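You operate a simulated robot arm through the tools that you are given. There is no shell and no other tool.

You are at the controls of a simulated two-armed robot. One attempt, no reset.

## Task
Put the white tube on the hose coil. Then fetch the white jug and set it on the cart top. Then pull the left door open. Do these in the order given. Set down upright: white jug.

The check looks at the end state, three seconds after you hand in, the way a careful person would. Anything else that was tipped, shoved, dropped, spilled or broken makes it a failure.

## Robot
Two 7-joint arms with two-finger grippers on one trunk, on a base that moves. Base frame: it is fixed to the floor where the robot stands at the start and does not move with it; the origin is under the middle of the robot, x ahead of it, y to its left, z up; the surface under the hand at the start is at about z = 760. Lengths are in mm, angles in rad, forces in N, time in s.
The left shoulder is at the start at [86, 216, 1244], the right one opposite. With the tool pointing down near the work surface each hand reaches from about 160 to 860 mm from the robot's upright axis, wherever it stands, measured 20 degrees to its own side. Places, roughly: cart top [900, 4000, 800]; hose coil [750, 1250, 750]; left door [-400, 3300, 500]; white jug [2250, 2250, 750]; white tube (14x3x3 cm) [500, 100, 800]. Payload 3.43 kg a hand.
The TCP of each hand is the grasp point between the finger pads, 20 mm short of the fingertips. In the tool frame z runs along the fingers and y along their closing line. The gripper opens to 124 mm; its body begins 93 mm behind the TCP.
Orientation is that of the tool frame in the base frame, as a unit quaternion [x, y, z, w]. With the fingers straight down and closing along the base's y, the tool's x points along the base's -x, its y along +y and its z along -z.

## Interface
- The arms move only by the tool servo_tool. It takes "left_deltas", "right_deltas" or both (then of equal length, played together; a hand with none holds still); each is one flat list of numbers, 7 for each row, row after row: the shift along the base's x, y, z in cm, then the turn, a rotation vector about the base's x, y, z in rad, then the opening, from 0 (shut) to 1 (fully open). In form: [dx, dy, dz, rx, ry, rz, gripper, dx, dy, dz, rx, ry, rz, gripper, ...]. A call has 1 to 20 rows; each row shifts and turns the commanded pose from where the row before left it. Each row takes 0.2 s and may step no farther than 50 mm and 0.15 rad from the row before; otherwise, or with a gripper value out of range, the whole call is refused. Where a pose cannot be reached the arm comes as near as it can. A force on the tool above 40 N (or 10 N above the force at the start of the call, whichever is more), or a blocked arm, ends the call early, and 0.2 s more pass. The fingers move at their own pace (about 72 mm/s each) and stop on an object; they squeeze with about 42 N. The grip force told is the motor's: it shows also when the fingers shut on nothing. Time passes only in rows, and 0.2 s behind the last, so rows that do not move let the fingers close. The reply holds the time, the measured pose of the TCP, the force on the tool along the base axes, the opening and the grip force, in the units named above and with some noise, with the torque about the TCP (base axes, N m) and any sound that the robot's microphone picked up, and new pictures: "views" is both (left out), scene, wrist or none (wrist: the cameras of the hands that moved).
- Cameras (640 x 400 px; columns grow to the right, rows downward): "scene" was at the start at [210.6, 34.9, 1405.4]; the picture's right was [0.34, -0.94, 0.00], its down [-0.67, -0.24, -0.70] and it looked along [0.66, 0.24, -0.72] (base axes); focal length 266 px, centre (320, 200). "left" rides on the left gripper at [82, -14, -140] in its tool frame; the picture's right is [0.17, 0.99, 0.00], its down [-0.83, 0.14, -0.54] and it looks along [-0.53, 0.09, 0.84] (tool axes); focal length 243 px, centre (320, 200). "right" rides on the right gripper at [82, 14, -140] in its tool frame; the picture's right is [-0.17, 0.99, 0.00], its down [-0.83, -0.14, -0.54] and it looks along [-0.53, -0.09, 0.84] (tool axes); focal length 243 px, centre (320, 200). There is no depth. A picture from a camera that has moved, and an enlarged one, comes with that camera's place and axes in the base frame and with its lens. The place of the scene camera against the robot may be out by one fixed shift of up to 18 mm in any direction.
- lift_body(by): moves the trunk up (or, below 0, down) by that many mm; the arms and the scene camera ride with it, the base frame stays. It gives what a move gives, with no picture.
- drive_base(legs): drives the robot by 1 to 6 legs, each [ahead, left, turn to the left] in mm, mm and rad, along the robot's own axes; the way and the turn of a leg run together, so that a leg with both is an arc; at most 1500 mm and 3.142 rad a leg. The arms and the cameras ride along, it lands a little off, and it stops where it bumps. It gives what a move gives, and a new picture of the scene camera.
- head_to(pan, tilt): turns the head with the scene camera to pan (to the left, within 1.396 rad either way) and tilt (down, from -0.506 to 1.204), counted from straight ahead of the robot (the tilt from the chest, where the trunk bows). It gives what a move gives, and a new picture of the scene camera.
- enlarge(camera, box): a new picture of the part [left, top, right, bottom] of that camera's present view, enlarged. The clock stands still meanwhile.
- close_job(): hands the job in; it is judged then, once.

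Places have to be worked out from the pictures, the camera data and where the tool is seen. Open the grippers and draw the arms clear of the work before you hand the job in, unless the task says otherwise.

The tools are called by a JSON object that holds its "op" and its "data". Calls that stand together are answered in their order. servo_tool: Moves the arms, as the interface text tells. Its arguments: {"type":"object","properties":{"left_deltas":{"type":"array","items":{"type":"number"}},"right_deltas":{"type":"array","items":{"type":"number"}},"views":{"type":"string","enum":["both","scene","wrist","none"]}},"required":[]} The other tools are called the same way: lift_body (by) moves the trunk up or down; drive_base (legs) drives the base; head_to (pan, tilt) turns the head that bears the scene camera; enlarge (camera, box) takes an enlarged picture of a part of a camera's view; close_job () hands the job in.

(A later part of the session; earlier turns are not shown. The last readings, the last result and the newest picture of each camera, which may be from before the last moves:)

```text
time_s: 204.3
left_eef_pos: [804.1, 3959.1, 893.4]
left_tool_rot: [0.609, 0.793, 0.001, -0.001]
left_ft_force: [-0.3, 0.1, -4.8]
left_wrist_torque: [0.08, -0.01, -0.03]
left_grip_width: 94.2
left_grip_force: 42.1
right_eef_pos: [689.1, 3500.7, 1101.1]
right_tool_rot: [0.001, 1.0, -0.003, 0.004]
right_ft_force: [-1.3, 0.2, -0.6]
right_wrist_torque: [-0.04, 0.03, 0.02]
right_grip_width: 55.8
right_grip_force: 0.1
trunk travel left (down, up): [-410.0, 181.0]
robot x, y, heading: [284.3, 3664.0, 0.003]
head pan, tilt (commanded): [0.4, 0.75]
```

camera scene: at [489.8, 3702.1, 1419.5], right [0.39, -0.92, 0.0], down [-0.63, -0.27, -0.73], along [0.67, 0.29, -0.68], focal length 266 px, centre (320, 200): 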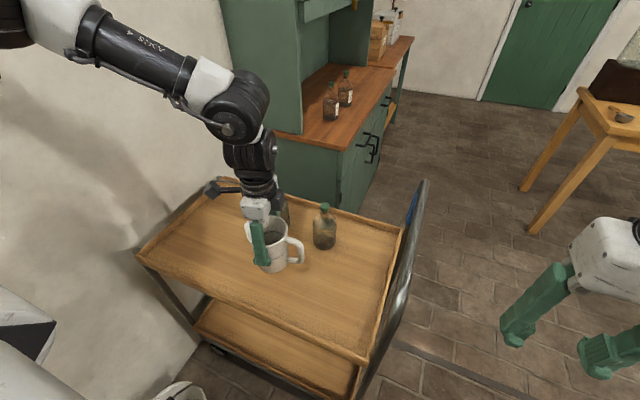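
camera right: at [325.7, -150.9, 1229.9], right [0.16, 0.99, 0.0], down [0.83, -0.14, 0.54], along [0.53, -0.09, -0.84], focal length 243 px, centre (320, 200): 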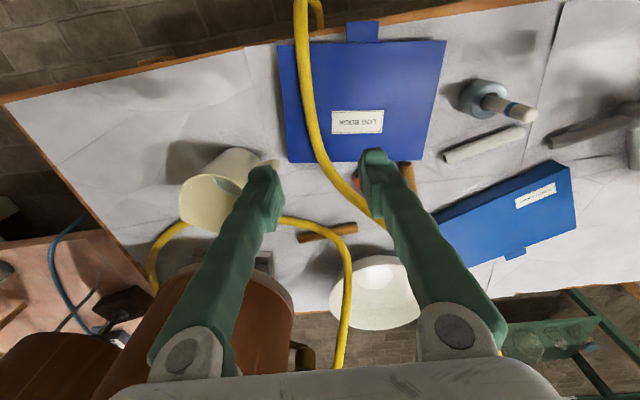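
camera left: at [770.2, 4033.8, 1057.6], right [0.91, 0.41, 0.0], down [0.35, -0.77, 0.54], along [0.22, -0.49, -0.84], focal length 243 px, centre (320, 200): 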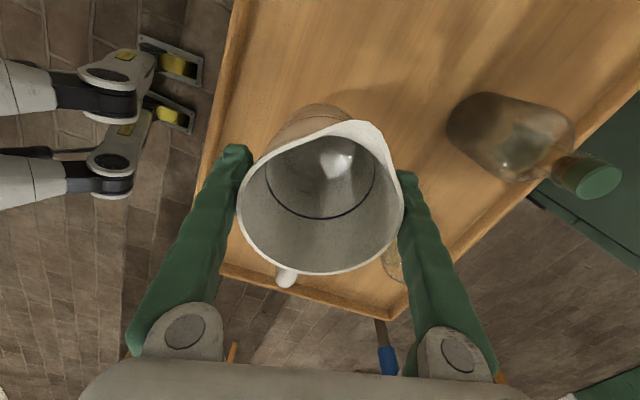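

Still hanging free at z = 893. I keep stepping down 4 mm at a time.

{"op": "servo_tool", "data": {"left_deltas": [0, 0, -0.4, 0, 0, 0, 0.6, 0, 0, 0, 0, 0, 0, 0.6], "views": "none"}}

{"op": "servo_tool", "data": {"left_deltas": [0, 0, -0.4, 0, 0, 0, 0.6, 0, 0, 0, 0, 0, 0, 0.6], "views": "none"}}

{"op": "servo_tool", "data": {"left_deltas": [0, 0, -0.4, 0, 0, 0, 0.6, 0, 0, 0, 0, 0, 0, 0.6], "views": "scene"}}

```text
time_s: 204.9
left_eef_pos: [803.9, 3959.4, 888.8]
left_tool_rot: [0.609, 0.793, 0.0, -0.002]
left_ft_force: [-0.2, -0.6, -4.9]
left_wrist_torque: [0.04, 0.0, -0.02]
left_grip_width: 94.3
left_grip_force: 41.9
right_eef_pos: [688.2, 3500.0, 1101.9]
right_tool_rot: [0.0, 1.0, -0.003, 0.004]
right_ft_force: [0.0, -0.2, 0.7]
right_wrist_torque: [-0.01, 0.04, -0.02]
right_grip_width: 55.6
right_grip_force: 0.0
trunk travel left (down, up): [-410.0, 181.0]
robot x, y, heading: [279.8, 3658.5, 0.003]
head pan, tilt (commanded): [0.4, 0.75]
```

```text
time_s: 205.5
left_eef_pos: [804.4, 3959.2, 885.9]
left_tool_rot: [0.609, 0.793, 0.0, -0.001]
left_ft_force: [0.8, -0.1, -4.1]
left_wrist_torque: [0.03, 0.05, 0.02]
left_grip_width: 94.0
left_grip_force: 42.3
right_eef_pos: [687.8, 3500.4, 1102.9]
right_tool_rot: [0.0, 1.0, -0.003, 0.005]
right_ft_force: [0.0, 0.2, -0.5]
right_wrist_torque: [-0.01, -0.01, 0.05]
right_grip_width: 56.1
right_grip_force: 0.0
trunk travel left (down, up): [-410.0, 181.0]
robot x, y, heading: [279.1, 3660.7, 0.005]
head pan, tilt (commanded): [0.4, 0.75]
```

```text
time_s: 206.1
left_eef_pos: [804.0, 3959.8, 881.4]
left_tool_rot: [0.609, 0.793, 0.001, -0.002]
left_ft_force: [0.1, -1.0, -5.2]
left_wrist_torque: [0.08, 0.0, 0.01]
left_grip_width: 94.2
left_grip_force: 41.9
right_eef_pos: [687.4, 3500.1, 1102.5]
right_tool_rot: [-0.001, 1.0, -0.001, 0.005]
right_ft_force: [0.3, -0.1, 0.5]
right_wrist_torque: [0.0, 0.01, 0.03]
right_grip_width: 55.7
right_grip_force: 0.0
trunk travel left (down, up): [-410.0, 181.0]
robot x, y, heading: [284.4, 3660.6, 0.003]
head pan, tilt (commanded): [0.4, 0.75]
camera scene: at [489.8, 3702.1, 1419.5], right [0.39, -0.92, 0.0], down [-0.63, -0.27, -0.73], along [0.67, 0.29, -0.68], focal length 266 px, centre (320, 200)
```

scene: 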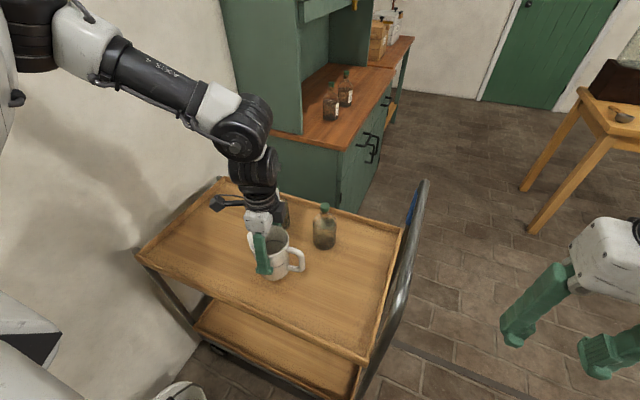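

Still free at 881. I continue in 5 mm steps.

{"op": "servo_tool", "data": {"left_deltas": [0, 0, -0.5, 0, 0, 0, 0.6, 0, 0, 0, 0, 0, 0, 0.6], "views": "none"}}

{"op": "servo_tool", "data": {"left_deltas": [0, 0, -0.5, 0, 0, 0, 0.6, 0, 0, 0, 0, 0, 0, 0.6], "views": "none"}}

{"op": "enlarge", "data": {"camera": "scene", "box": [200, 180, 360, 300]}}

```text
time_s: 206.7
left_eef_pos: [804.7, 3959.0, 876.3]
left_tool_rot: [0.61, 0.793, 0.0, -0.002]
left_ft_force: [0.0, -0.1, -4.9]
left_wrist_torque: [0.05, -0.01, 0.01]
left_grip_width: 94.1
left_grip_force: 42.3
right_eef_pos: [687.9, 3500.8, 1102.9]
right_tool_rot: [-0.001, 1.0, -0.003, 0.005]
right_ft_force: [0.4, 0.5, 0.0]
right_wrist_torque: [-0.02, -0.03, -0.03]
right_grip_width: 55.8
right_grip_force: 0.1
trunk travel left (down, up): [-410.0, 181.0]
robot x, y, heading: [279.3, 3658.9, 0.008]
head pan, tilt (commanded): [0.4, 0.75]
```

```text
time_s: 207.3
left_eef_pos: [804.3, 3960.0, 871.0]
left_tool_rot: [0.61, 0.793, 0.0, -0.001]
left_ft_force: [0.2, -0.1, -4.2]
left_wrist_torque: [0.05, 0.0, -0.02]
left_grip_width: 94.5
left_grip_force: 42.2
right_eef_pos: [688.9, 3501.1, 1102.4]
right_tool_rot: [0.001, 1.0, -0.003, 0.004]
right_ft_force: [0.7, -0.8, -0.1]
right_wrist_torque: [-0.01, -0.01, 0.02]
right_grip_width: 55.7
right_grip_force: 0.1
trunk travel left (down, up): [-410.0, 181.0]
robot x, y, heading: [283.2, 3663.6, 0.005]
head pan, tilt (commanded): [0.4, 0.75]
```

```text
3.33 times, centred on (280, 240) of scene
camera zoom: at [489.8, 3702.1, 1419.5], right [0.39, -0.92, 0.0], down [-0.63, -0.27, -0.73], along [0.67, 0.29, -0.68], focal length 886 px, centre (453, 67)
```

zoom: 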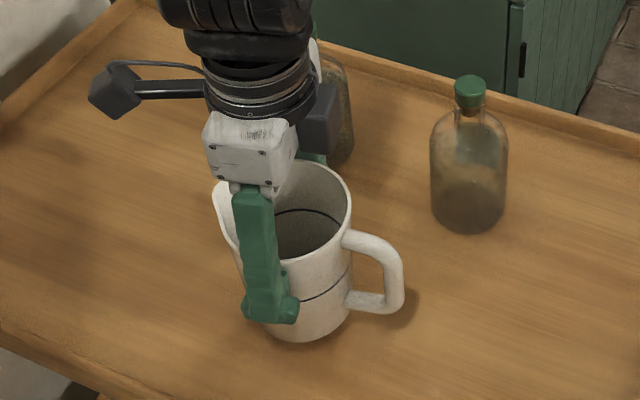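

No contact yet at 871; the tray surface may be nearer z = 750 as the bottles suggested. I continue.

{"op": "servo_tool", "data": {"left_deltas": [0, 0, -0.5, 0, 0, 0, 0.6, 0, 0, 0, 0, 0, 0, 0.6], "views": "none"}}

{"op": "servo_tool", "data": {"left_deltas": [0, 0, -0.5, 0, 0, 0, 0.6, 0, 0, 0, 0, 0, 0, 0.6], "views": "none"}}

{"op": "servo_tool", "data": {"left_deltas": [0, 0, -0.5, 0, 0, 0, 0.6, 0, 0, 0, 0, 0, 0, 0.6], "views": "none"}}

```text
time_s: 207.9
left_eef_pos: [804.6, 3960.3, 866.4]
left_tool_rot: [0.61, 0.793, 0.002, -0.003]
left_ft_force: [-0.1, 0.2, -5.5]
left_wrist_torque: [0.05, 0.02, -0.01]
left_grip_width: 94.0
left_grip_force: 42.3
right_eef_pos: [687.1, 3501.7, 1102.7]
right_tool_rot: [0.001, 1.0, -0.003, 0.004]
right_ft_force: [0.3, 0.8, 0.4]
right_wrist_torque: [0.01, 0.0, -0.03]
right_grip_width: 55.8
right_grip_force: 0.1
trunk travel left (down, up): [-410.0, 181.0]
robot x, y, heading: [281.9, 3659.6, 0.004]
head pan, tilt (commanded): [0.4, 0.75]
```

```text
time_s: 208.5
left_eef_pos: [803.2, 3960.6, 860.8]
left_tool_rot: [0.61, 0.793, 0.0, -0.003]
left_ft_force: [0.1, -0.2, -4.3]
left_wrist_torque: [0.03, 0.03, -0.01]
left_grip_width: 94.4
left_grip_force: 41.9
right_eef_pos: [688.5, 3499.7, 1101.5]
right_tool_rot: [0.0, 1.0, -0.003, 0.005]
right_ft_force: [0.2, 0.1, -0.1]
right_wrist_torque: [0.02, 0.01, -0.01]
right_grip_width: 55.8
right_grip_force: 0.0
trunk travel left (down, up): [-410.0, 181.0]
robot x, y, heading: [282.4, 3659.3, 0.003]
head pan, tilt (commanded): [0.4, 0.75]
```

```text
time_s: 209.1
left_eef_pos: [802.7, 3959.4, 856.4]
left_tool_rot: [0.61, 0.793, 0.0, -0.002]
left_ft_force: [-0.1, 0.4, -5.2]
left_wrist_torque: [0.03, -0.03, -0.01]
left_grip_width: 94.2
left_grip_force: 42.1
right_eef_pos: [688.2, 3501.2, 1102.1]
right_tool_rot: [0.0, 1.0, -0.002, 0.004]
right_ft_force: [-0.2, -0.2, -0.1]
right_wrist_torque: [-0.03, 0.02, 0.0]
right_grip_width: 55.9
right_grip_force: 0.1
trunk travel left (down, up): [-410.0, 181.0]
robot x, y, heading: [278.7, 3662.4, 0.004]
head pan, tilt (commanded): [0.4, 0.75]
```

Still hanging at 856; I take another look while continuing downward.

{"op": "servo_tool", "data": {"left_deltas": [0, 0, -0.5, 0, 0, 0, 0.6, 0, 0, 0, 0, 0, 0, 0.6], "views": "both"}}

{"op": "enlarge", "data": {"camera": "scene", "box": [200, 180, 360, 300]}}

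```text
time_s: 209.7
left_eef_pos: [803.6, 3959.4, 852.3]
left_tool_rot: [0.609, 0.793, 0.0, -0.002]
left_ft_force: [-0.7, 0.4, -4.8]
left_wrist_torque: [0.02, 0.02, -0.01]
left_grip_width: 94.2
left_grip_force: 42.1
right_eef_pos: [688.5, 3499.0, 1102.0]
right_tool_rot: [0.0, 1.0, -0.003, 0.004]
right_ft_force: [-1.1, -0.1, 1.0]
right_wrist_torque: [-0.03, 0.01, -0.01]
right_grip_width: 56.1
right_grip_force: 0.0
trunk travel left (down, up): [-410.0, 181.0]
robot x, y, heading: [281.3, 3662.7, 0.008]
head pan, tilt (commanded): [0.4, 0.75]
camera scene: at [489.8, 3702.1, 1419.5], right [0.39, -0.92, 0.0], down [-0.63, -0.27, -0.73], along [0.67, 0.29, -0.68], focal length 266 px, centre (320, 200)
camera left: at [770.3, 4034.1, 992.0], right [0.91, 0.41, 0.0], down [0.35, -0.77, 0.54], along [0.22, -0.49, -0.84], focal length 243 px, centre (320, 200)
```

scene: 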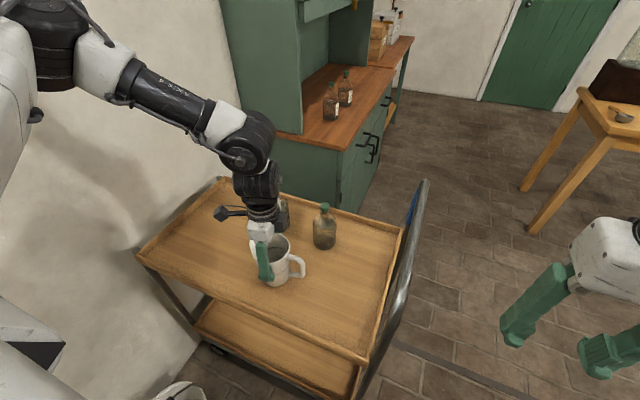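
left: 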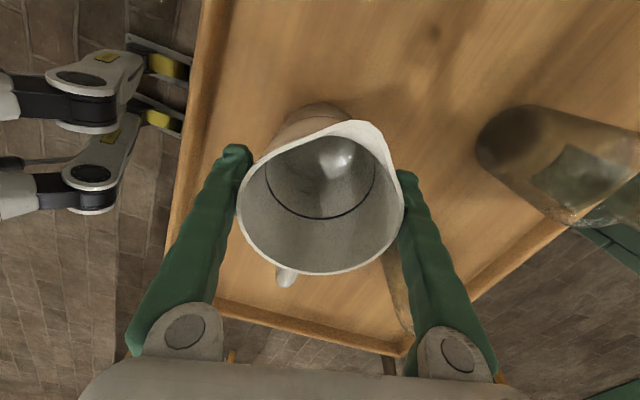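

```text
3.33 times, centred on (280, 240) of scene
camera zoom: at [489.8, 3702.1, 1419.5], right [0.39, -0.92, 0.0], down [-0.63, -0.27, -0.73], along [0.67, 0.29, -0.68], focal length 886 px, centre (453, 67)
```

zoom: 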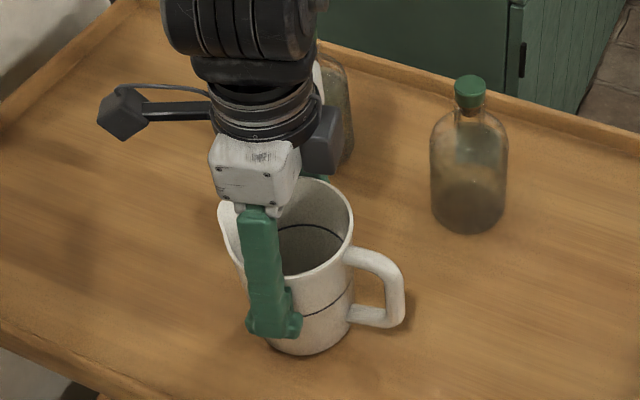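

The shadow is closing in under the jug; I continue down in 4–5 mm steps.

{"op": "servo_tool", "data": {"left_deltas": [0, 0, -0.5, 0, 0, 0, 0.6, 0, 0, 0, 0, 0, 0, 0.6], "views": "none"}}

{"op": "servo_tool", "data": {"left_deltas": [0, 0, -0.4, 0, 0, 0, 0.6, 0, 0, 0, 0, 0, 0, 0.6], "views": "none"}}

{"op": "servo_tool", "data": {"left_deltas": [0, 0, -0.4, 0, 0, 0, 0.6, 0, 0, 0, 0, 0, 0, 0.6], "views": "none"}}

```text
time_s: 210.3
left_eef_pos: [805.2, 3959.0, 848.3]
left_tool_rot: [0.609, 0.793, 0.001, 0.0]
left_ft_force: [-3.6, 1.9, 24.8]
left_wrist_torque: [-0.57, 0.28, -0.01]
left_grip_width: 94.3
left_grip_force: 41.5
right_eef_pos: [686.3, 3499.0, 1101.9]
right_tool_rot: [0.0, 1.0, -0.002, 0.005]
right_ft_force: [0.4, 0.0, -0.4]
right_wrist_torque: [0.0, 0.01, -0.01]
right_grip_width: 55.7
right_grip_force: 0.1
trunk travel left (down, up): [-410.0, 181.0]
robot x, y, heading: [281.6, 3660.9, 0.003]
head pan, tilt (commanded): [0.4, 0.75]
```

```text
time_s: 210.9
left_eef_pos: [803.6, 3958.3, 845.3]
left_tool_rot: [0.61, 0.793, 0.002, 0.0]
left_ft_force: [2.5, 2.0, 34.1]
left_wrist_torque: [-0.13, 0.1, 0.17]
left_grip_width: 93.7
left_grip_force: 42.5
right_eef_pos: [685.8, 3499.0, 1102.1]
right_tool_rot: [0.0, 1.0, -0.002, 0.005]
right_ft_force: [-0.4, 0.2, 1.2]
right_wrist_torque: [0.02, -0.04, 0.03]
right_grip_width: 55.7
right_grip_force: 0.0
trunk travel left (down, up): [-410.0, 181.0]
robot x, y, heading: [285.3, 3659.2, 0.005]
head pan, tilt (commanded): [0.4, 0.75]
```

```text
time_s: 211.5
left_eef_pos: [804.5, 3958.6, 839.5]
left_tool_rot: [0.609, 0.793, 0.002, 0.0]
left_ft_force: [7.8, 0.5, 34.7]
left_wrist_torque: [-0.08, 0.06, 0.09]
left_grip_width: 93.1
left_grip_force: 41.9
right_eef_pos: [685.8, 3499.3, 1102.1]
right_tool_rot: [-0.001, 1.0, -0.002, 0.006]
right_ft_force: [1.3, -0.1, -0.4]
right_wrist_torque: [0.0, -0.03, 0.01]
right_grip_width: 55.6
right_grip_force: 0.1
trunk travel left (down, up): [-410.0, 181.0]
robot x, y, heading: [281.9, 3662.7, 0.003]
head pan, tilt (commanded): [0.4, 0.75]
```

The jug touched down at about z = 848 and the fingers slid a few mm down its side. I ease up 3 mm to relieve the load and then open gradually.

{"op": "servo_tool", "data": {"left_deltas": [0, 0, 0.3, 0, 0, 0, 0.6, 0, 0, 0, 0, 0, 0, 0.6], "views": "none"}}

```text
time_s: 212.1
left_eef_pos: [801.8, 3959.5, 840.3]
left_tool_rot: [0.61, 0.792, -0.001, -0.003]
left_ft_force: [2.6, -2.7, 5.7]
left_wrist_torque: [-0.36, -0.44, -0.04]
left_grip_width: 92.8
left_grip_force: 41.7
right_eef_pos: [687.1, 3500.3, 1102.7]
right_tool_rot: [0.0, 1.0, -0.003, 0.004]
right_ft_force: [0.0, -0.3, -0.4]
right_wrist_torque: [0.01, 0.0, 0.01]
right_grip_width: 55.8
right_grip_force: 0.1
trunk travel left (down, up): [-410.0, 181.0]
robot x, y, heading: [280.4, 3661.8, 0.002]
head pan, tilt (commanded): [0.4, 0.75]
```

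The vertical load is down to about 6 N; the jug rests on the tray. I open the fingers slowly.

{"op": "servo_tool", "data": {"left_deltas": [0, 0, 0, 0, 0, 0, 0.76, 0, 0, 0, 0, 0, 0, 0.79, 0, 0, 0, 0, 0, 0, 0.83, 0, 0, 0, 0, 0, 0, 0.88, 0, 0, 0, 0, 0, 0, 0.93, 0, 0, 0, 0, 0, 0, 0.97], "views": "both"}}

{"op": "enlarge", "data": {"camera": "left", "box": [160, 80, 480, 280]}}

```text
time_s: 213.5
left_eef_pos: [803.3, 3959.4, 841.9]
left_tool_rot: [0.61, 0.793, 0.0, -0.002]
left_ft_force: [0.2, 0.3, 0.4]
left_wrist_torque: [-0.03, -0.03, 0.01]
left_grip_width: 120.1
left_grip_force: 0.0
right_eef_pos: [688.3, 3501.1, 1102.4]
right_tool_rot: [-0.001, 1.0, -0.003, 0.005]
right_ft_force: [-0.3, -0.1, 0.1]
right_wrist_torque: [-0.01, -0.02, 0.03]
right_grip_width: 55.8
right_grip_force: 0.1
trunk travel left (down, up): [-410.0, 181.0]
robot x, y, heading: [279.9, 3659.9, 0.004]
head pan, tilt (commanded): [0.4, 0.75]
camera scene: at [489.5, 3702.0, 1419.6], right [0.39, -0.92, 0.0], down [-0.63, -0.27, -0.73], along [0.67, 0.29, -0.68], focal length 266 px, centre (320, 200)
camera left: at [769.9, 4033.7, 981.9], right [0.91, 0.41, 0.0], down [0.35, -0.77, 0.54], along [0.22, -0.49, -0.84], focal length 243 px, centre (320, 200)
```

scene: 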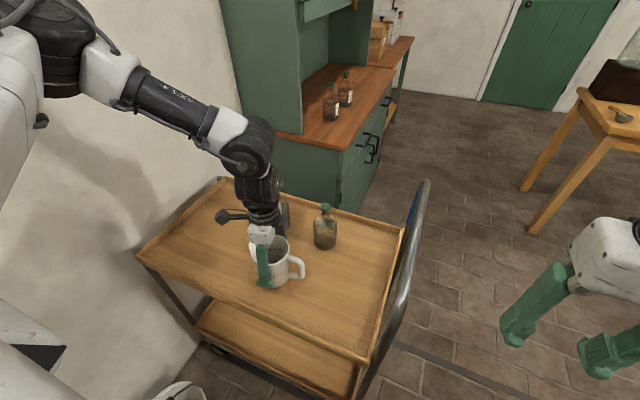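
left: 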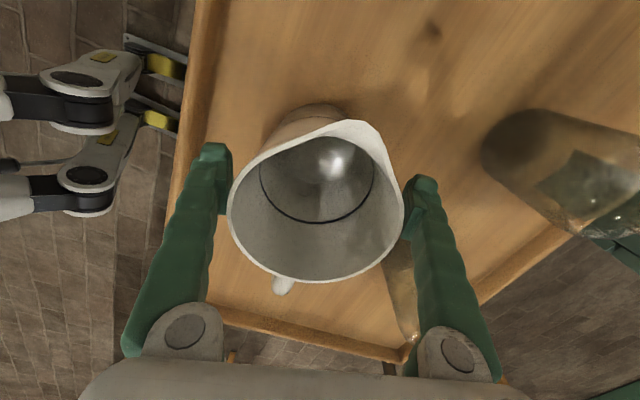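

```text
2.00 times, centred on (320, 180) of left
camera zoom: at [769.9, 4033.7, 981.9], right [0.91, 0.41, 0.0], down [0.35, -0.77, 0.54], along [0.22, -0.49, -0.84], focal length 485 px, centre (320, 240)
```

zoom: 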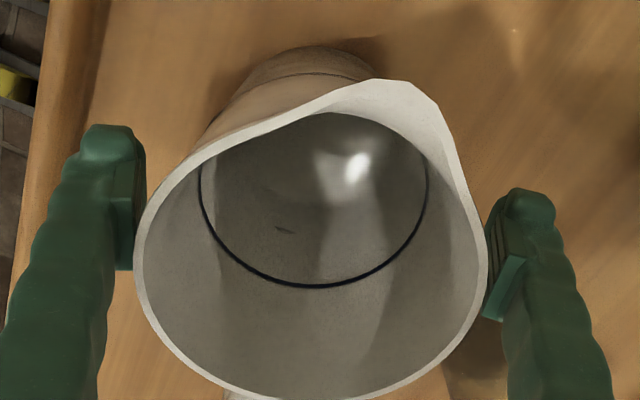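

The jug stands upright on the tray, fingers clear of it. I open fully and raise straight up.

{"op": "servo_tool", "data": {"left_deltas": [0, 0, 0, 0, 0, 0, 1.0, 0, 0, 0, 0, 0, 0, 1.0, 0, 0, 1.5, 0, 0, 0, 1.0, 0, 0, 2.5, 0, 0, 0, 1.0, 0, 0, 3.0, 0, 0, 0, 1.0, 0, 0, 4.0, 0, 0, 0, 1.0, 0, 0, 4.0, 0, 0, 0, 1.0, 0, 0, 4.0, 0, 0, 0, 1.0], "views": "both"}}

```text
time_s: 215.3
left_eef_pos: [803.5, 3959.0, 1031.7]
left_tool_rot: [0.61, 0.793, 0.002, -0.001]
left_ft_force: [-0.2, 0.9, 0.0]
left_wrist_torque: [0.02, -0.03, -0.04]
left_grip_width: 124.1
left_grip_force: 0.0
right_eef_pos: [687.3, 3500.9, 1102.0]
right_tool_rot: [0.0, 1.0, -0.003, 0.005]
right_ft_force: [-1.0, 0.2, 0.5]
right_wrist_torque: [-0.01, -0.05, -0.03]
right_grip_width: 55.7
right_grip_force: 0.0
trunk travel left (down, up): [-410.0, 181.0]
robot x, y, heading: [280.8, 3663.2, 0.004]
head pan, tilt (commanded): [0.4, 0.75]
camera scene: at [488.4, 3701.5, 1419.7], right [0.39, -0.92, 0.0], down [-0.63, -0.27, -0.73], along [0.67, 0.29, -0.68], focal length 266 px, centre (320, 200)
camera left: at [769.0, 4033.0, 1172.6], right [0.91, 0.41, 0.0], down [0.35, -0.77, 0.54], along [0.22, -0.49, -0.84], focal length 243 px, centre (320, 200)
```

scene: 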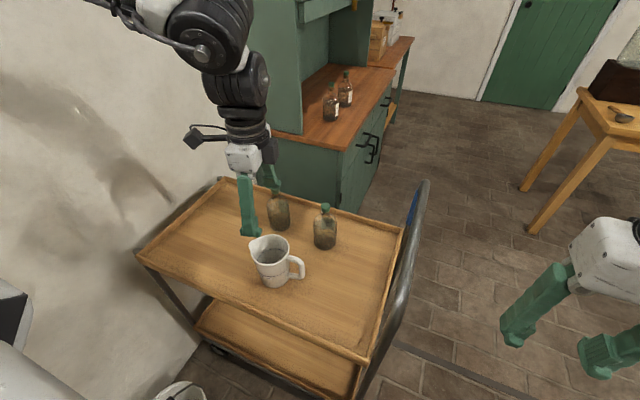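
left: 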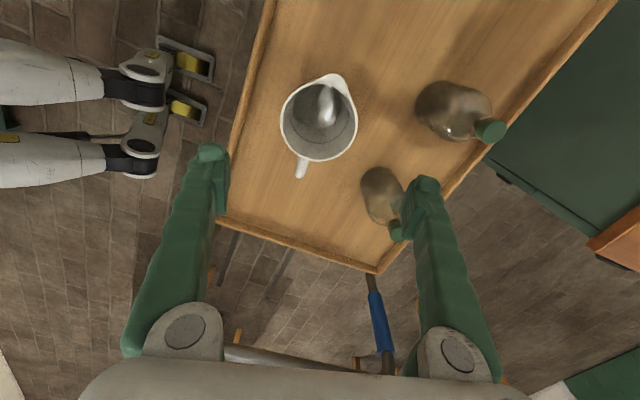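

The white jug stands upright on the cart top, with both bottles undisturbed. I raise the left hand, close it partly, and back away from the cart.

{"op": "servo_tool", "data": {"left_deltas": [0, 0, 4.0, 0, 0, 0, 1.0, 0, 0, 3.0, 0, 0, 0, 0.8, -3.0, 0, 0, 0, 0, 0.12, 0.6, -3.0, 0, 0, 0, 0, 0.12, 0.5, -3.0, 0, 0, 0, 0, 0.12, 0.5, -3.0, 0, 0, 0, 0, 0.12, 0.5], "views": "none"}}

{"op": "drive_base", "data": {"legs": [[-200, 0, 0], [0, -410, 0]]}}

```text
time_s: 216.7
left_eef_pos: [683.1, 3960.3, 1102.8]
left_tool_rot: [0.402, 0.915, -0.001, -0.001]
left_ft_force: [-0.7, 0.4, 1.2]
left_wrist_torque: [-0.01, -0.04, 0.03]
left_grip_width: 61.9
left_grip_force: 0.0
right_eef_pos: [686.1, 3501.7, 1102.8]
right_tool_rot: [0.0, 1.0, -0.003, 0.005]
right_ft_force: [0.1, 0.3, 0.2]
right_wrist_torque: [-0.01, 0.0, 0.0]
right_grip_width: 56.0
right_grip_force: 0.1
trunk travel left (down, up): [-410.0, 181.0]
robot x, y, heading: [280.2, 3661.6, 0.003]
head pan, tilt (commanded): [0.4, 0.75]
```

```text
time_s: 224.1
left_eef_pos: [486.3, 3550.6, 1101.6]
left_tool_rot: [0.404, 0.915, 0.001, -0.002]
left_ft_force: [0.3, -0.2, 1.1]
left_wrist_torque: [-0.01, 0.03, -0.01]
left_grip_width: 61.7
left_grip_force: 0.0
right_eef_pos: [489.0, 3090.7, 1102.1]
right_tool_rot: [0.001, 1.0, -0.003, 0.003]
right_ft_force: [0.0, 0.4, 1.0]
right_wrist_torque: [0.03, 0.03, 0.0]
right_grip_width: 55.9
right_grip_force: 0.0
trunk travel left (down, up): [-410.0, 181.0]
robot x, y, heading: [84.5, 3248.6, -0.001]
head pan, tilt (commanded): [0.4, 0.75]
camera scene: at [290.8, 3291.7, 1419.6], right [0.39, -0.92, 0.0], down [-0.63, -0.27, -0.73], along [0.67, 0.29, -0.68], focal length 266 px, centre (320, 200)
```

scene: 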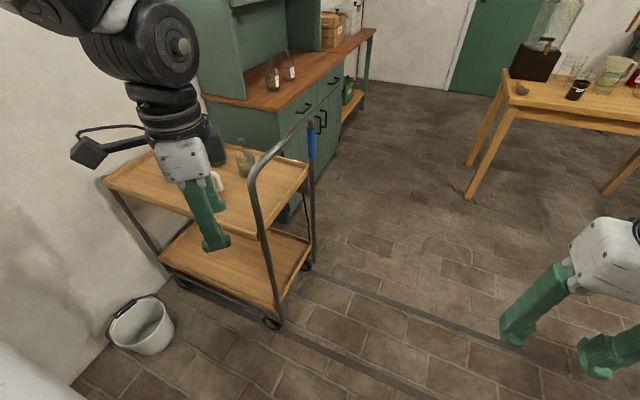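

I shift slightly ahead and turn right through 180° to face the sink cabinet.

{"op": "drive_base", "data": {"legs": [[90, 0, 0], [0, 0, -1.57], [0, 0, -1.57]]}}

{"op": "head_to", "data": {"pan": -0.3, "tilt": 0.65}}

```text
time_s: 235.8
left_eef_pos: [-227.8, 2949.7, 1101.4]
left_tool_rot: [0.917, -0.399, 0.001, 0.0]
left_ft_force: [0.5, 0.1, 0.6]
left_wrist_torque: [0.0, 0.01, 0.0]
left_grip_width: 62.0
left_grip_force: 0.0
right_eef_pos: [-235.9, 3409.8, 1101.6]
right_tool_rot: [1.0, 0.003, -0.005, -0.003]
right_ft_force: [0.0, 0.3, 0.1]
right_wrist_torque: [0.02, 0.0, -0.02]
right_grip_width: 55.6
right_grip_force: 0.1
trunk travel left (down, up): [-410.0, 181.0]
robot x, y, heading: [175.0, 3253.1, -3.13]
head pan, tilt (commanded): [0.4, 0.75]
camera scene: at [-32.2, 3224.3, 1419.6], right [-0.4, 0.92, 0.0], down [0.62, 0.27, -0.73], along [-0.67, -0.29, -0.68], focal length 266 px, centre (320, 200)
```

scene: 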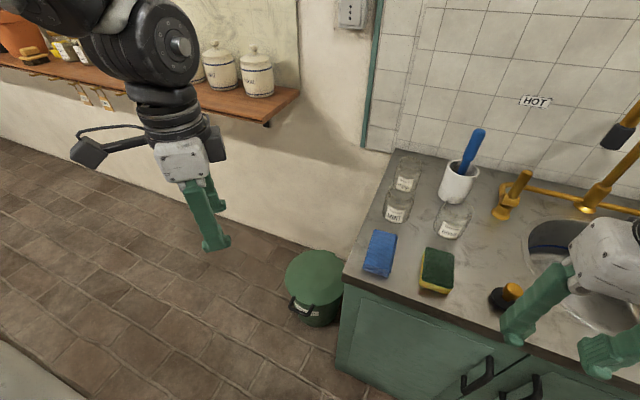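

```text
time_s: 236.9
left_eef_pos: [-227.5, 2949.9, 1101.0]
left_tool_rot: [0.917, -0.4, 0.002, 0.0]
left_ft_force: [-0.1, 0.0, -0.3]
left_wrist_torque: [-0.01, -0.02, 0.01]
left_grip_width: 61.9
left_grip_force: 0.1
right_eef_pos: [-235.3, 3408.5, 1101.2]
right_tool_rot: [1.0, 0.004, -0.004, -0.002]
right_ft_force: [-0.4, -0.1, -1.5]
right_wrist_torque: [-0.01, 0.01, 0.0]
right_grip_width: 55.9
right_grip_force: 0.1
trunk travel left (down, up): [-410.0, 181.0]
robot x, y, heading: [169.9, 3250.9, -3.127]
head pan, tilt (commanded): [-0.3, 0.649]
camera scene: at [-39.5, 3282.0, 1428.2], right [0.28, 0.96, 0.0], down [0.58, -0.17, -0.8], along [-0.76, 0.23, -0.6], focal length 266 px, centre (320, 200)
```

scene: 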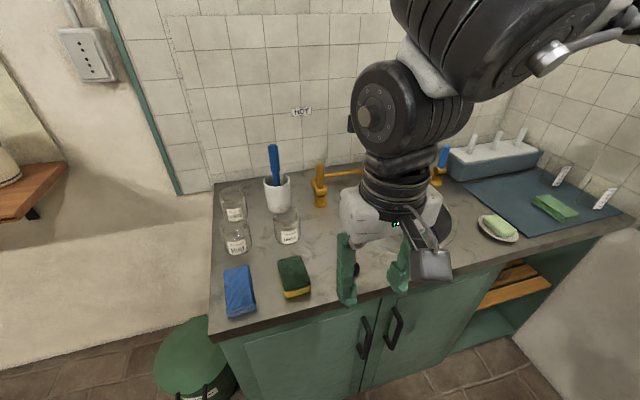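

I see the cabinet doors and both handles at (365, 338) and (393, 328). I check the wrist views for the handle.

{"op": "enlarge", "data": {"camera": "right", "box": [0, 0, 640, 400]}}

{"op": "enlarge", "data": {"camera": "left", "box": [0, 0, 640, 400]}}

{"op": "enlarge", "data": {"camera": "scene", "box": [200, 240, 440, 390]}}

```text
1.00 times, centred on (320, 200) of right (not enlarged: the box is as wide or as high as the picture)
camera zoom: at [-152.2, 3396.1, 1241.5], right [-0.16, -0.99, 0.0], down [-0.83, 0.13, 0.55], along [-0.54, 0.09, -0.84], focal length 243 px, centre (320, 200)
```

zoom: 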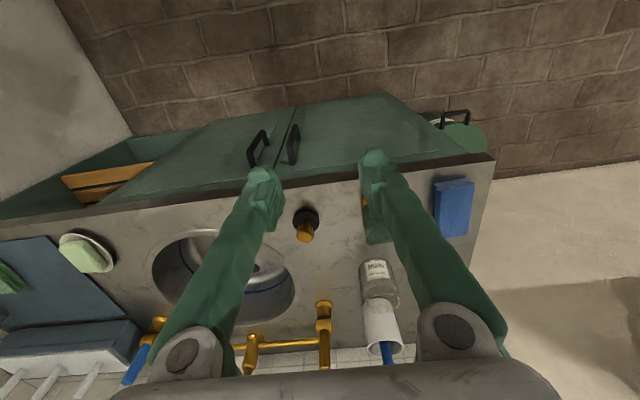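

```text
1.00 times, centred on (320, 200) of left (not enlarged: the box is as wide or as high as the picture)
camera zoom: at [-162.4, 2897.8, 1242.1], right [-0.61, -0.79, 0.0], down [-0.67, 0.51, 0.54], along [-0.42, 0.33, -0.84], focal length 243 px, centre (320, 200)
```

zoom: 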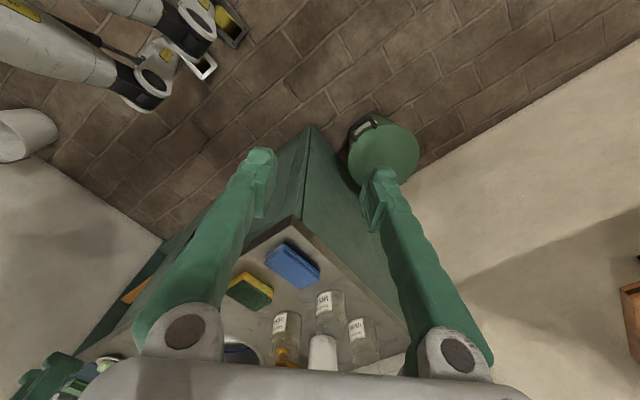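

```text
2.67 times, centred on (320, 315) of scene
camera zoom: at [-39.5, 3282.0, 1428.2], right [0.28, 0.96, 0.0], down [0.58, -0.17, -0.8], along [-0.76, 0.23, -0.6], focal length 709 px, centre (320, -107)
```

zoom: 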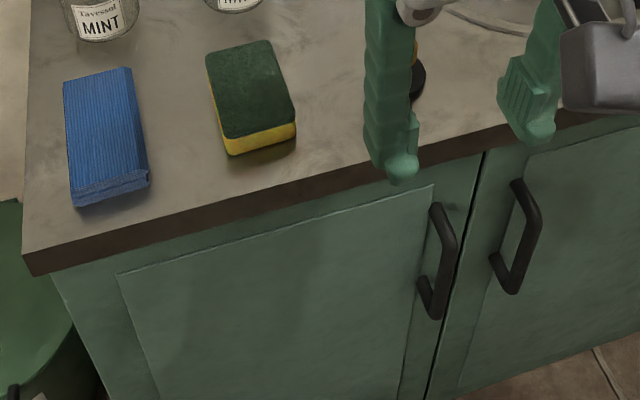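

Triangulation puts the counter edge at x ≈ -387 (z ≈ 825, left end y ≈ 3130) and the left door's handle near (-365, 3507, ~640), with its hinge at y ≈ 3150. I'll stand on the +y side, outside the door's swing, so the left hand can pull; I shift to about (200, 3760).

{"op": "drive_base", "data": {"legs": [[-38, -510, -0.014]]}}

{"op": "head_to", "data": {"pan": 0.25, "tilt": 0.8}}

```text
time_s: 244.1
left_eef_pos: [-196.6, 3458.7, 1101.7]
left_tool_rot: [0.915, -0.404, 0.002, 0.0]
left_ft_force: [1.0, 0.5, -0.7]
left_wrist_torque: [0.01, 0.0, 0.0]
left_grip_width: 62.0
left_grip_force: 0.1
right_eef_pos: [-199.0, 3917.7, 1102.1]
right_tool_rot: [1.0, -0.002, -0.005, -0.002]
right_ft_force: [-0.5, 0.6, 0.4]
right_wrist_torque: [0.02, -0.01, 0.01]
right_grip_width: 55.9
right_grip_force: 0.0
trunk travel left (down, up): [-410.0, 181.0]
robot x, y, heading: [207.3, 3756.4, -3.14]
head pan, tilt (commanded): [-0.3, 0.649]
camera scene: at [-4.6, 3788.4, 1428.2], right [0.29, 0.96, 0.0], down [0.58, -0.18, -0.8], along [-0.76, 0.23, -0.6], focal length 266 px, centre (320, 200)
```

scene: 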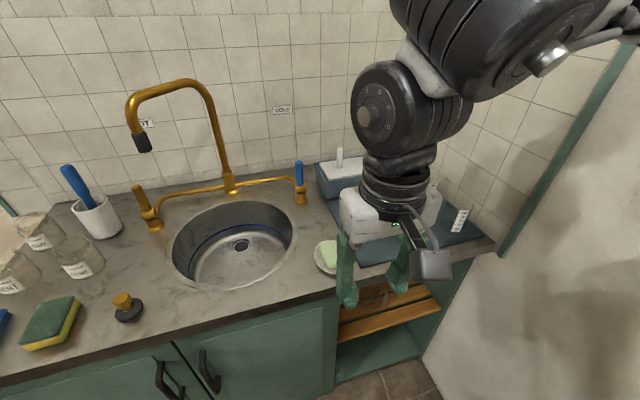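

```text
time_s: 245.1
left_eef_pos: [-196.1, 3457.5, 1101.2]
left_tool_rot: [0.915, -0.404, 0.002, 0.0]
left_ft_force: [0.2, -0.3, 0.0]
left_wrist_torque: [0.01, 0.02, 0.02]
left_grip_width: 62.0
left_grip_force: 0.0
right_eef_pos: [-198.7, 3918.6, 1102.5]
right_tool_rot: [1.0, -0.002, -0.004, -0.003]
right_ft_force: [-0.7, -0.8, 0.6]
right_wrist_torque: [0.01, -0.01, 0.01]
right_grip_width: 55.8
right_grip_force: 0.1
trunk travel left (down, up): [-410.0, 181.0]
robot x, y, heading: [207.6, 3757.0, -3.136]
head pan, tilt (commanded): [0.25, 0.799]
camera scene: at [0.2, 3743.0, 1415.6], right [-0.25, 0.97, 0.0], down [0.69, 0.18, -0.7], along [-0.68, -0.17, -0.72], focal length 266 px, centre (320, 200)
```

scene: 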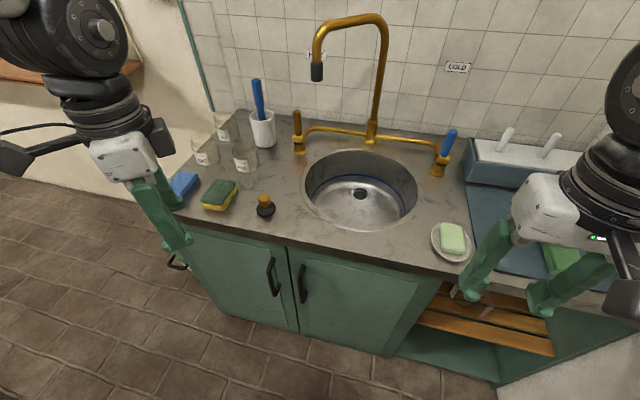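

Good overall view of both doors. I enlarge the handle and take the left wrist view too, to triangulate it.

{"op": "enlarge", "data": {"camera": "scene", "box": [170, 200, 346, 310]}}

{"op": "enlarge", "data": {"camera": "left", "box": [0, 0, 640, 400]}}

{"op": "enlarge", "data": {"camera": "right", "box": [0, 0, 640, 400]}}

```text
3.64 times, centred on (258, 255) of scene
camera zoom: at [0.2, 3743.0, 1415.6], right [-0.25, 0.97, 0.0], down [0.69, 0.18, -0.7], along [-0.68, -0.17, -0.72], focal length 967 px, centre (546, 0)
```

zoom: 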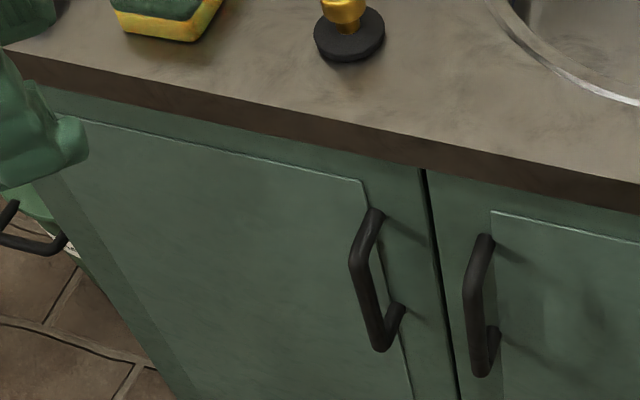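

```text
1.00 times, centred on (320, 200) of left (not enlarged: the box is as wide or as high as the picture)
camera zoom: at [-131.4, 3405.5, 1242.1], right [-0.62, -0.79, 0.0], down [-0.66, 0.52, 0.54], along [-0.42, 0.33, -0.84], focal length 243 px, centre (320, 200)
```

zoom: 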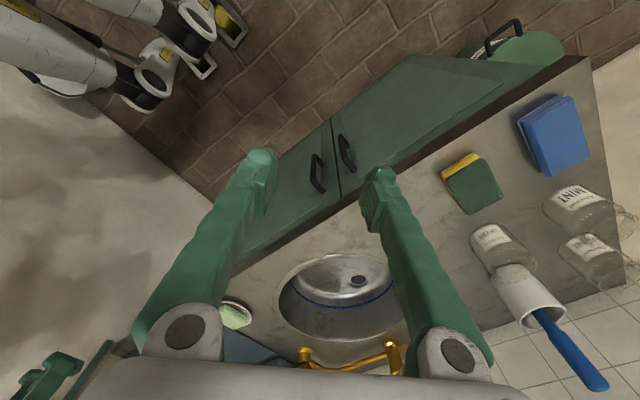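

```text
1.00 times, centred on (320, 200) of right (not enlarged: the box is as wide or as high as the picture)
camera zoom: at [-116.0, 3903.7, 1241.5], right [-0.17, -0.99, 0.0], down [-0.83, 0.14, 0.55], along [-0.54, 0.09, -0.84], focal length 243 px, centre (320, 200)
```

zoom: 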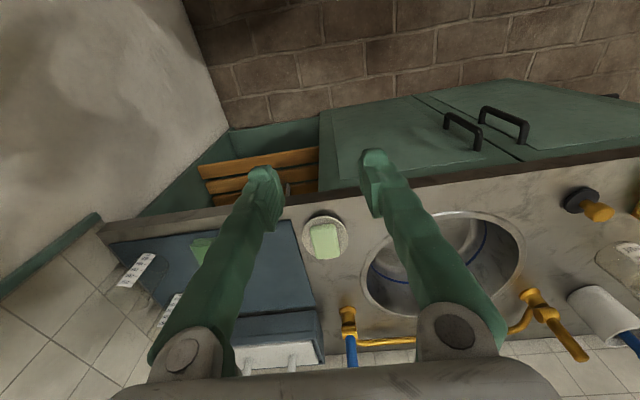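

Triangulated: the left door's handle bar stands at about x = -322, y = 3518, from z ≈ 607 to 761, roughly 42 mm off the door face. I bring the left hand to a pre-grasp about 130 mm back, yawed square and pitched 45° forward.

{"op": "servo_tool", "data": {"left_deltas": [-0.5, 1.0, -2.0, 0, 0, 0.138, 0.5, -0.5, 1.0, -2.0, 0, 0, 0.138, 0.5, -0.5, 1.0, -2.0, 0, 0, 0.138, 0.5, -0.5, 1.0, -2.0, 0, 0, 0.138, 0.5, -0.5, 1.0, -2.0, 0, 0, 0.138, 0.5, -0.5, 1.0, -2.0, 0, 0, 0.138, 0.5], "views": "wrist"}}

```text
time_s: 246.5
left_eef_pos: [-254.9, 3479.0, 988.7]
left_tool_rot: [1.0, -0.001, 0.002, -0.002]
left_ft_force: [-0.5, -0.5, 0.3]
left_wrist_torque: [0.08, -0.07, 0.01]
left_grip_width: 61.8
left_grip_force: 0.1
left hand out of reach, approached as far as the arm can: row 5, 6
right_eef_pos: [-199.8, 3915.1, 1102.5]
right_tool_rot: [1.0, -0.001, -0.004, -0.004]
right_ft_force: [-0.2, 0.5, -0.6]
right_wrist_torque: [0.02, -0.01, 0.01]
right_grip_width: 55.7
right_grip_force: 0.0
trunk travel left (down, up): [-410.0, 181.0]
robot x, y, heading: [206.0, 3756.1, -3.142]
head pan, tilt (commanded): [0.25, 0.799]
camera left: at [-173.1, 3491.2, 1129.2], right [0.16, -0.99, 0.0], down [-0.83, -0.14, 0.53], along [-0.53, -0.09, -0.85], focal length 243 px, centre (320, 200)
```

left: 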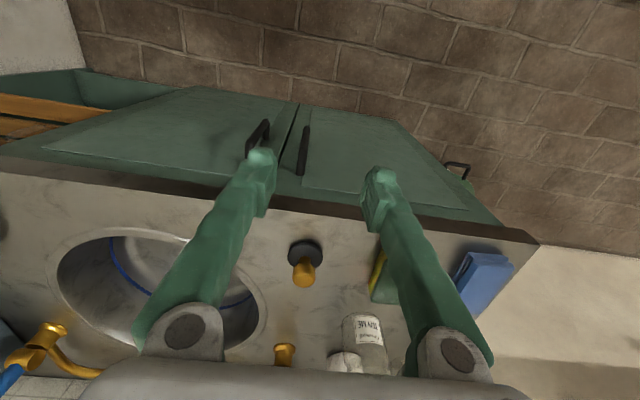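

The hand stops at its inward limit again (y ≈ 3479). I enlarge the wrist view of the handle for a better fix before shifting the base.

{"op": "enlarge", "data": {"camera": "left", "box": [230, 80, 390, 180]}}

{"op": "drive_base", "data": {"legs": [[0, -60, 0]]}}

```text
4.00 times, centred on (310, 130) of left
camera zoom: at [-173.1, 3491.2, 1129.2], right [0.16, -0.99, 0.0], down [-0.83, -0.14, 0.53], along [-0.53, -0.09, -0.85], focal length 970 px, centre (360, 480)
```

zoom: 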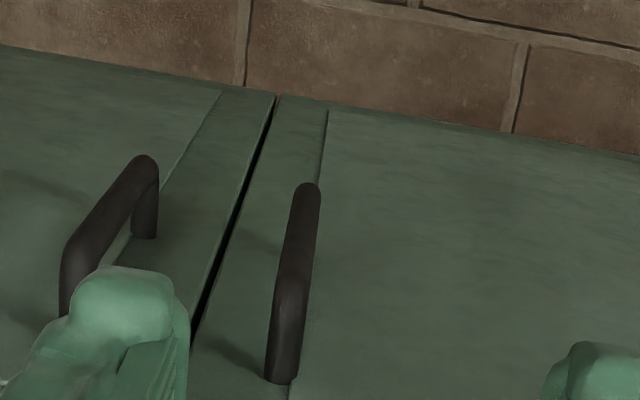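

```text
time_s: 247.9
left_eef_pos: [-253.7, 3540.3, 990.6]
left_tool_rot: [1.0, -0.001, 0.002, -0.001]
left_ft_force: [0.0, 0.2, -0.3]
left_wrist_torque: [0.02, 0.0, 0.01]
left_grip_width: 62.0
left_grip_force: 0.1
right_eef_pos: [-198.9, 3976.3, 1101.5]
right_tool_rot: [1.0, -0.001, -0.005, -0.003]
right_ft_force: [-0.4, 1.0, 0.0]
right_wrist_torque: [0.0, -0.03, -0.03]
right_grip_width: 55.9
right_grip_force: 0.1
trunk travel left (down, up): [-410.0, 181.0]
robot x, y, heading: [204.5, 3815.4, -3.143]
head pan, tilt (commanded): [0.25, 0.799]
camera scene: at [0.1, 3801.4, 1415.6], right [-0.25, 0.97, 0.0], down [0.69, 0.18, -0.7], along [-0.68, -0.17, -0.72], focal length 266 px, centre (320, 200)
```

scene: 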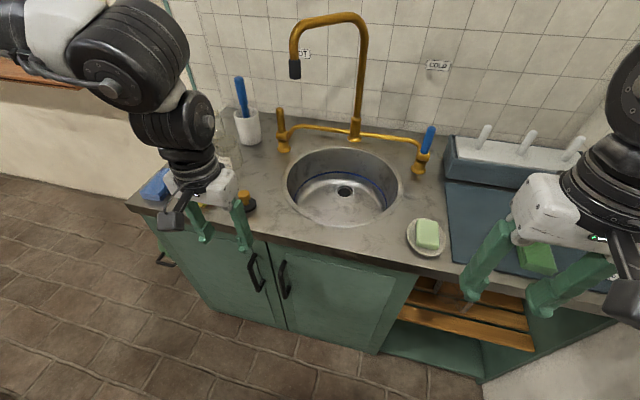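

The refined fix: bar at x ≈ -334, y ≈ 3495, z from 570 to 724, door face at x ≈ -378. With the base shifted, I now lower and pitch the left hand to a pre-grasp at (-249, 3495, 745).

{"op": "servo_tool", "data": {"left_deltas": [0, -0.75, -4.0, 0, 0.131, 0, 0.5, 0, -0.75, -4.0, 0, 0.131, 0, 0.5, 0, -0.75, -4.0, 0, 0.131, 0, 0.5, 0, -0.75, -4.0, 0, 0.131, 0, 0.5, 0, -0.75, -4.0, 0, 0.131, 0, 0.5, 0.4, -0.75, -4.5, 0, 0.131, 0, 0.5], "views": "both"}}

```text
time_s: 249.6
left_eef_pos: [-180.0, 3452.5, 682.9]
left_tool_rot: [0.9, -0.355, -0.213, 0.139]
left_ft_force: [-0.2, -0.9, 0.0]
left_wrist_torque: [0.0, 0.05, -0.03]
left_grip_width: 61.8
left_grip_force: 0.0
left hand out of reach, approached as far as the arm can: row 1, 2, 6
right_eef_pos: [-198.4, 3977.9, 1102.5]
right_tool_rot: [1.0, -0.002, -0.005, -0.003]
right_ft_force: [0.3, 0.4, -0.1]
right_wrist_torque: [0.02, 0.04, 0.02]
right_grip_width: 55.6
right_grip_force: 0.0
trunk travel left (down, up): [-410.0, 181.0]
robot x, y, heading: [208.7, 3816.1, -3.141]
head pan, tilt (commanded): [0.25, 0.799]
stopped in row 6 (left hand): the arm was blocked; the commanded pose is now the measured one
camera scene: at [1.0, 3802.0, 1415.8], right [-0.25, 0.97, 0.0], down [0.69, 0.18, -0.7], along [-0.68, -0.17, -0.72], focal length 266 px, centre (320, 200)
camera left: at [-51.8, 3418.8, 776.1], right [-0.46, -0.82, 0.35], down [-0.37, 0.53, 0.76], along [-0.81, 0.22, -0.55], focal length 243 px, centre (320, 200)
```

scene: 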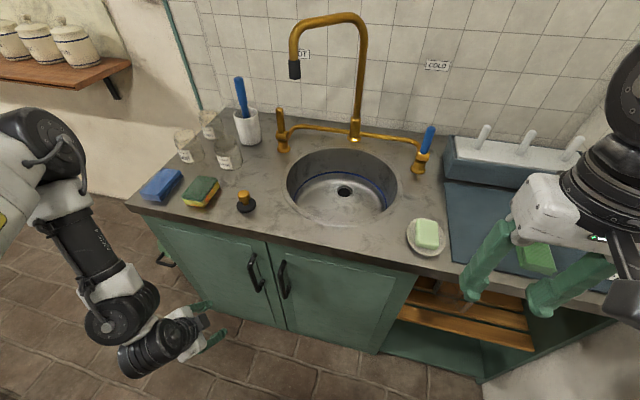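
left: 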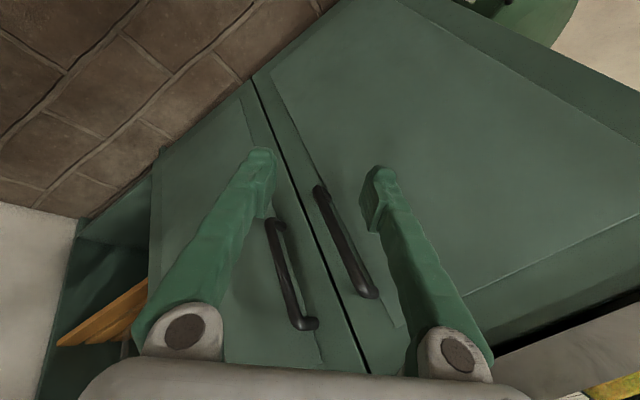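

The left arm ended in an awkward twisted pose (no contact). I'll raise it again and rethink; meanwhile I check the right arm's clearance to the wall.

{"op": "servo_tool", "data": {"left_deltas": [1.0, -0.5, 4.0, 0, -0.08, 0, 0.5, 1.0, -0.5, 4.0, 0, -0.08, 0, 0.5, 0, 0, 4.0, 0, -0.08, 0, 0.5, 0, 0, 4.0, 0, 0, 0, 0.5, 0, 0, 4.0, 0, 0, 0, 0.5], "views": "none"}}

{"op": "head_to", "data": {"pan": -1.2, "tilt": 0.4}}

```text
time_s: 250.8
left_eef_pos: [-183.1, 3438.5, 867.4]
left_tool_rot: [0.919, -0.369, -0.102, 0.096]
left_ft_force: [0.9, -0.7, 0.4]
left_wrist_torque: [-0.01, 0.0, -0.01]
left_grip_width: 61.9
left_grip_force: 0.1
left hand out of reach, approached as far as the arm can: row 4, 5
right_eef_pos: [-198.4, 3978.5, 1101.3]
right_tool_rot: [1.0, -0.002, -0.004, -0.002]
right_ft_force: [-0.6, 0.4, 0.6]
right_wrist_torque: [0.01, 0.03, 0.01]
right_grip_width: 55.6
right_grip_force: 0.1
trunk travel left (down, up): [-410.0, 181.0]
robot x, y, heading: [204.4, 3811.2, -3.14]
head pan, tilt (commanded): [0.25, 0.799]
```

```text
time_s: 252.3
left_eef_pos: [-183.7, 3438.4, 865.4]
left_tool_rot: [0.919, -0.368, -0.102, 0.096]
left_ft_force: [0.0, 0.4, -0.6]
left_wrist_torque: [-0.01, -0.03, -0.02]
left_grip_width: 62.1
left_grip_force: 0.0
right_eef_pos: [-199.6, 3977.8, 1101.6]
right_tool_rot: [1.0, -0.002, -0.003, -0.003]
right_ft_force: [0.4, -0.6, -0.3]
right_wrist_torque: [0.0, 0.01, -0.03]
right_grip_width: 55.7
right_grip_force: 0.0
trunk travel left (down, up): [-410.0, 181.0]
robot x, y, heading: [209.1, 3812.4, -3.139]
head pan, tilt (commanded): [-1.201, 0.4]
camera scene: at [44.5, 3908.6, 1450.7], right [0.93, 0.36, 0.0], down [0.14, -0.36, -0.92], along [-0.33, 0.86, -0.39], focal length 266 px, centre (320, 200)
```

scene: 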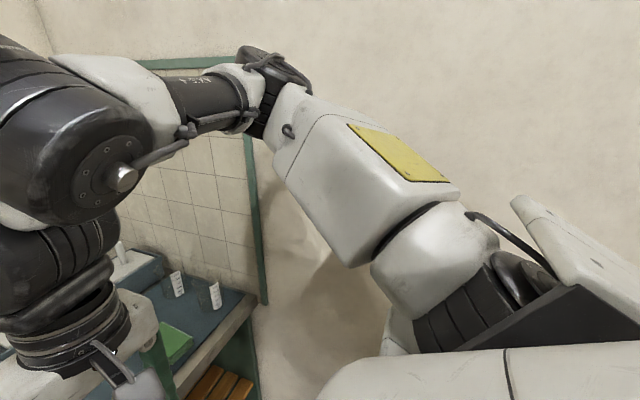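

The right elbow has about 150 mm to the wall, so I shift the base 50 mm more to +y, lower the trunk by 150 mm so the arm works at a more natural height, then bring the hand to a squared pose pitched 0.5 rad forward.

{"op": "drive_base", "data": {"legs": [[0, -50, 0]]}}

{"op": "lift_body", "data": {"by": -150}}

{"op": "head_to", "data": {"pan": 0.3, "tilt": 0.7}}

```text
time_s: 253.7
left_eef_pos: [-184.5, 3485.8, 865.9]
left_tool_rot: [0.919, -0.369, -0.102, 0.095]
left_ft_force: [0.1, -0.1, 0.3]
left_wrist_torque: [-0.02, 0.03, -0.02]
left_grip_width: 61.7
left_grip_force: 0.1
right_eef_pos: [-199.6, 4026.1, 1101.7]
right_tool_rot: [1.0, -0.002, -0.004, -0.003]
right_ft_force: [-0.6, -0.3, 0.9]
right_wrist_torque: [-0.01, 0.01, 0.03]
right_grip_width: 55.9
right_grip_force: 0.0
trunk travel left (down, up): [-410.0, 181.0]
robot x, y, heading: [207.0, 3866.7, -3.142]
head pan, tilt (commanded): [-1.201, 0.4]
camera scene: at [44.5, 3957.4, 1450.7], right [0.93, 0.36, 0.0], down [0.14, -0.36, -0.92], along [-0.33, 0.86, -0.39], focal length 266 px, centre (320, 200)
```

scene: 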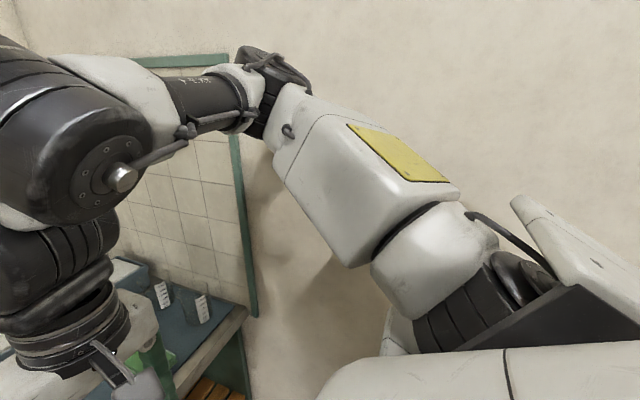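

```text
time_s: 255.4
left_eef_pos: [-161.7, 3486.4, 690.9]
left_tool_rot: [0.923, -0.374, -0.05, 0.074]
left_ft_force: [1.0, -1.4, 0.8]
left_wrist_torque: [0.0, -0.01, 0.02]
left_grip_width: 62.0
left_grip_force: 0.2
right_eef_pos: [-198.3, 4026.9, 952.3]
right_tool_rot: [1.0, -0.001, -0.005, -0.003]
right_ft_force: [0.6, -0.7, 0.5]
right_wrist_torque: [0.06, 0.01, 0.03]
right_grip_width: 55.6
right_grip_force: 0.1
trunk travel left (down, up): [-260.0, 331.0]
robot x, y, heading: [204.2, 3864.0, -3.139]
head pan, tilt (commanded): [-1.201, 0.4]
```

```text
time_s: 257.0
left_eef_pos: [-161.7, 3485.7, 690.7]
left_tool_rot: [0.923, -0.374, -0.049, 0.074]
left_ft_force: [-0.5, 0.3, 0.5]
left_wrist_torque: [0.02, 0.06, 0.0]
left_grip_width: 62.0
left_grip_force: 0.0
right_eef_pos: [-198.2, 4026.7, 952.1]
right_tool_rot: [1.0, -0.002, -0.005, -0.003]
right_ft_force: [-0.6, 0.7, 0.6]
right_wrist_torque: [0.01, -0.01, 0.01]
right_grip_width: 56.0
right_grip_force: 0.1
trunk travel left (down, up): [-260.0, 331.0]
robot x, y, heading: [205.9, 3864.6, -3.139]
head pan, tilt (commanded): [0.3, 0.7]
camera scene: at [-41.2, 3846.6, 1274.0], right [-0.3, 0.96, 0.0], down [0.62, 0.19, -0.77], along [-0.73, -0.23, -0.64], focal length 266 px, centre (320, 200)
```

scene: 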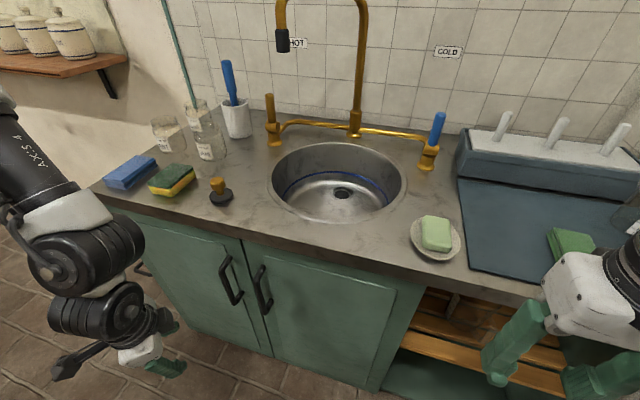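

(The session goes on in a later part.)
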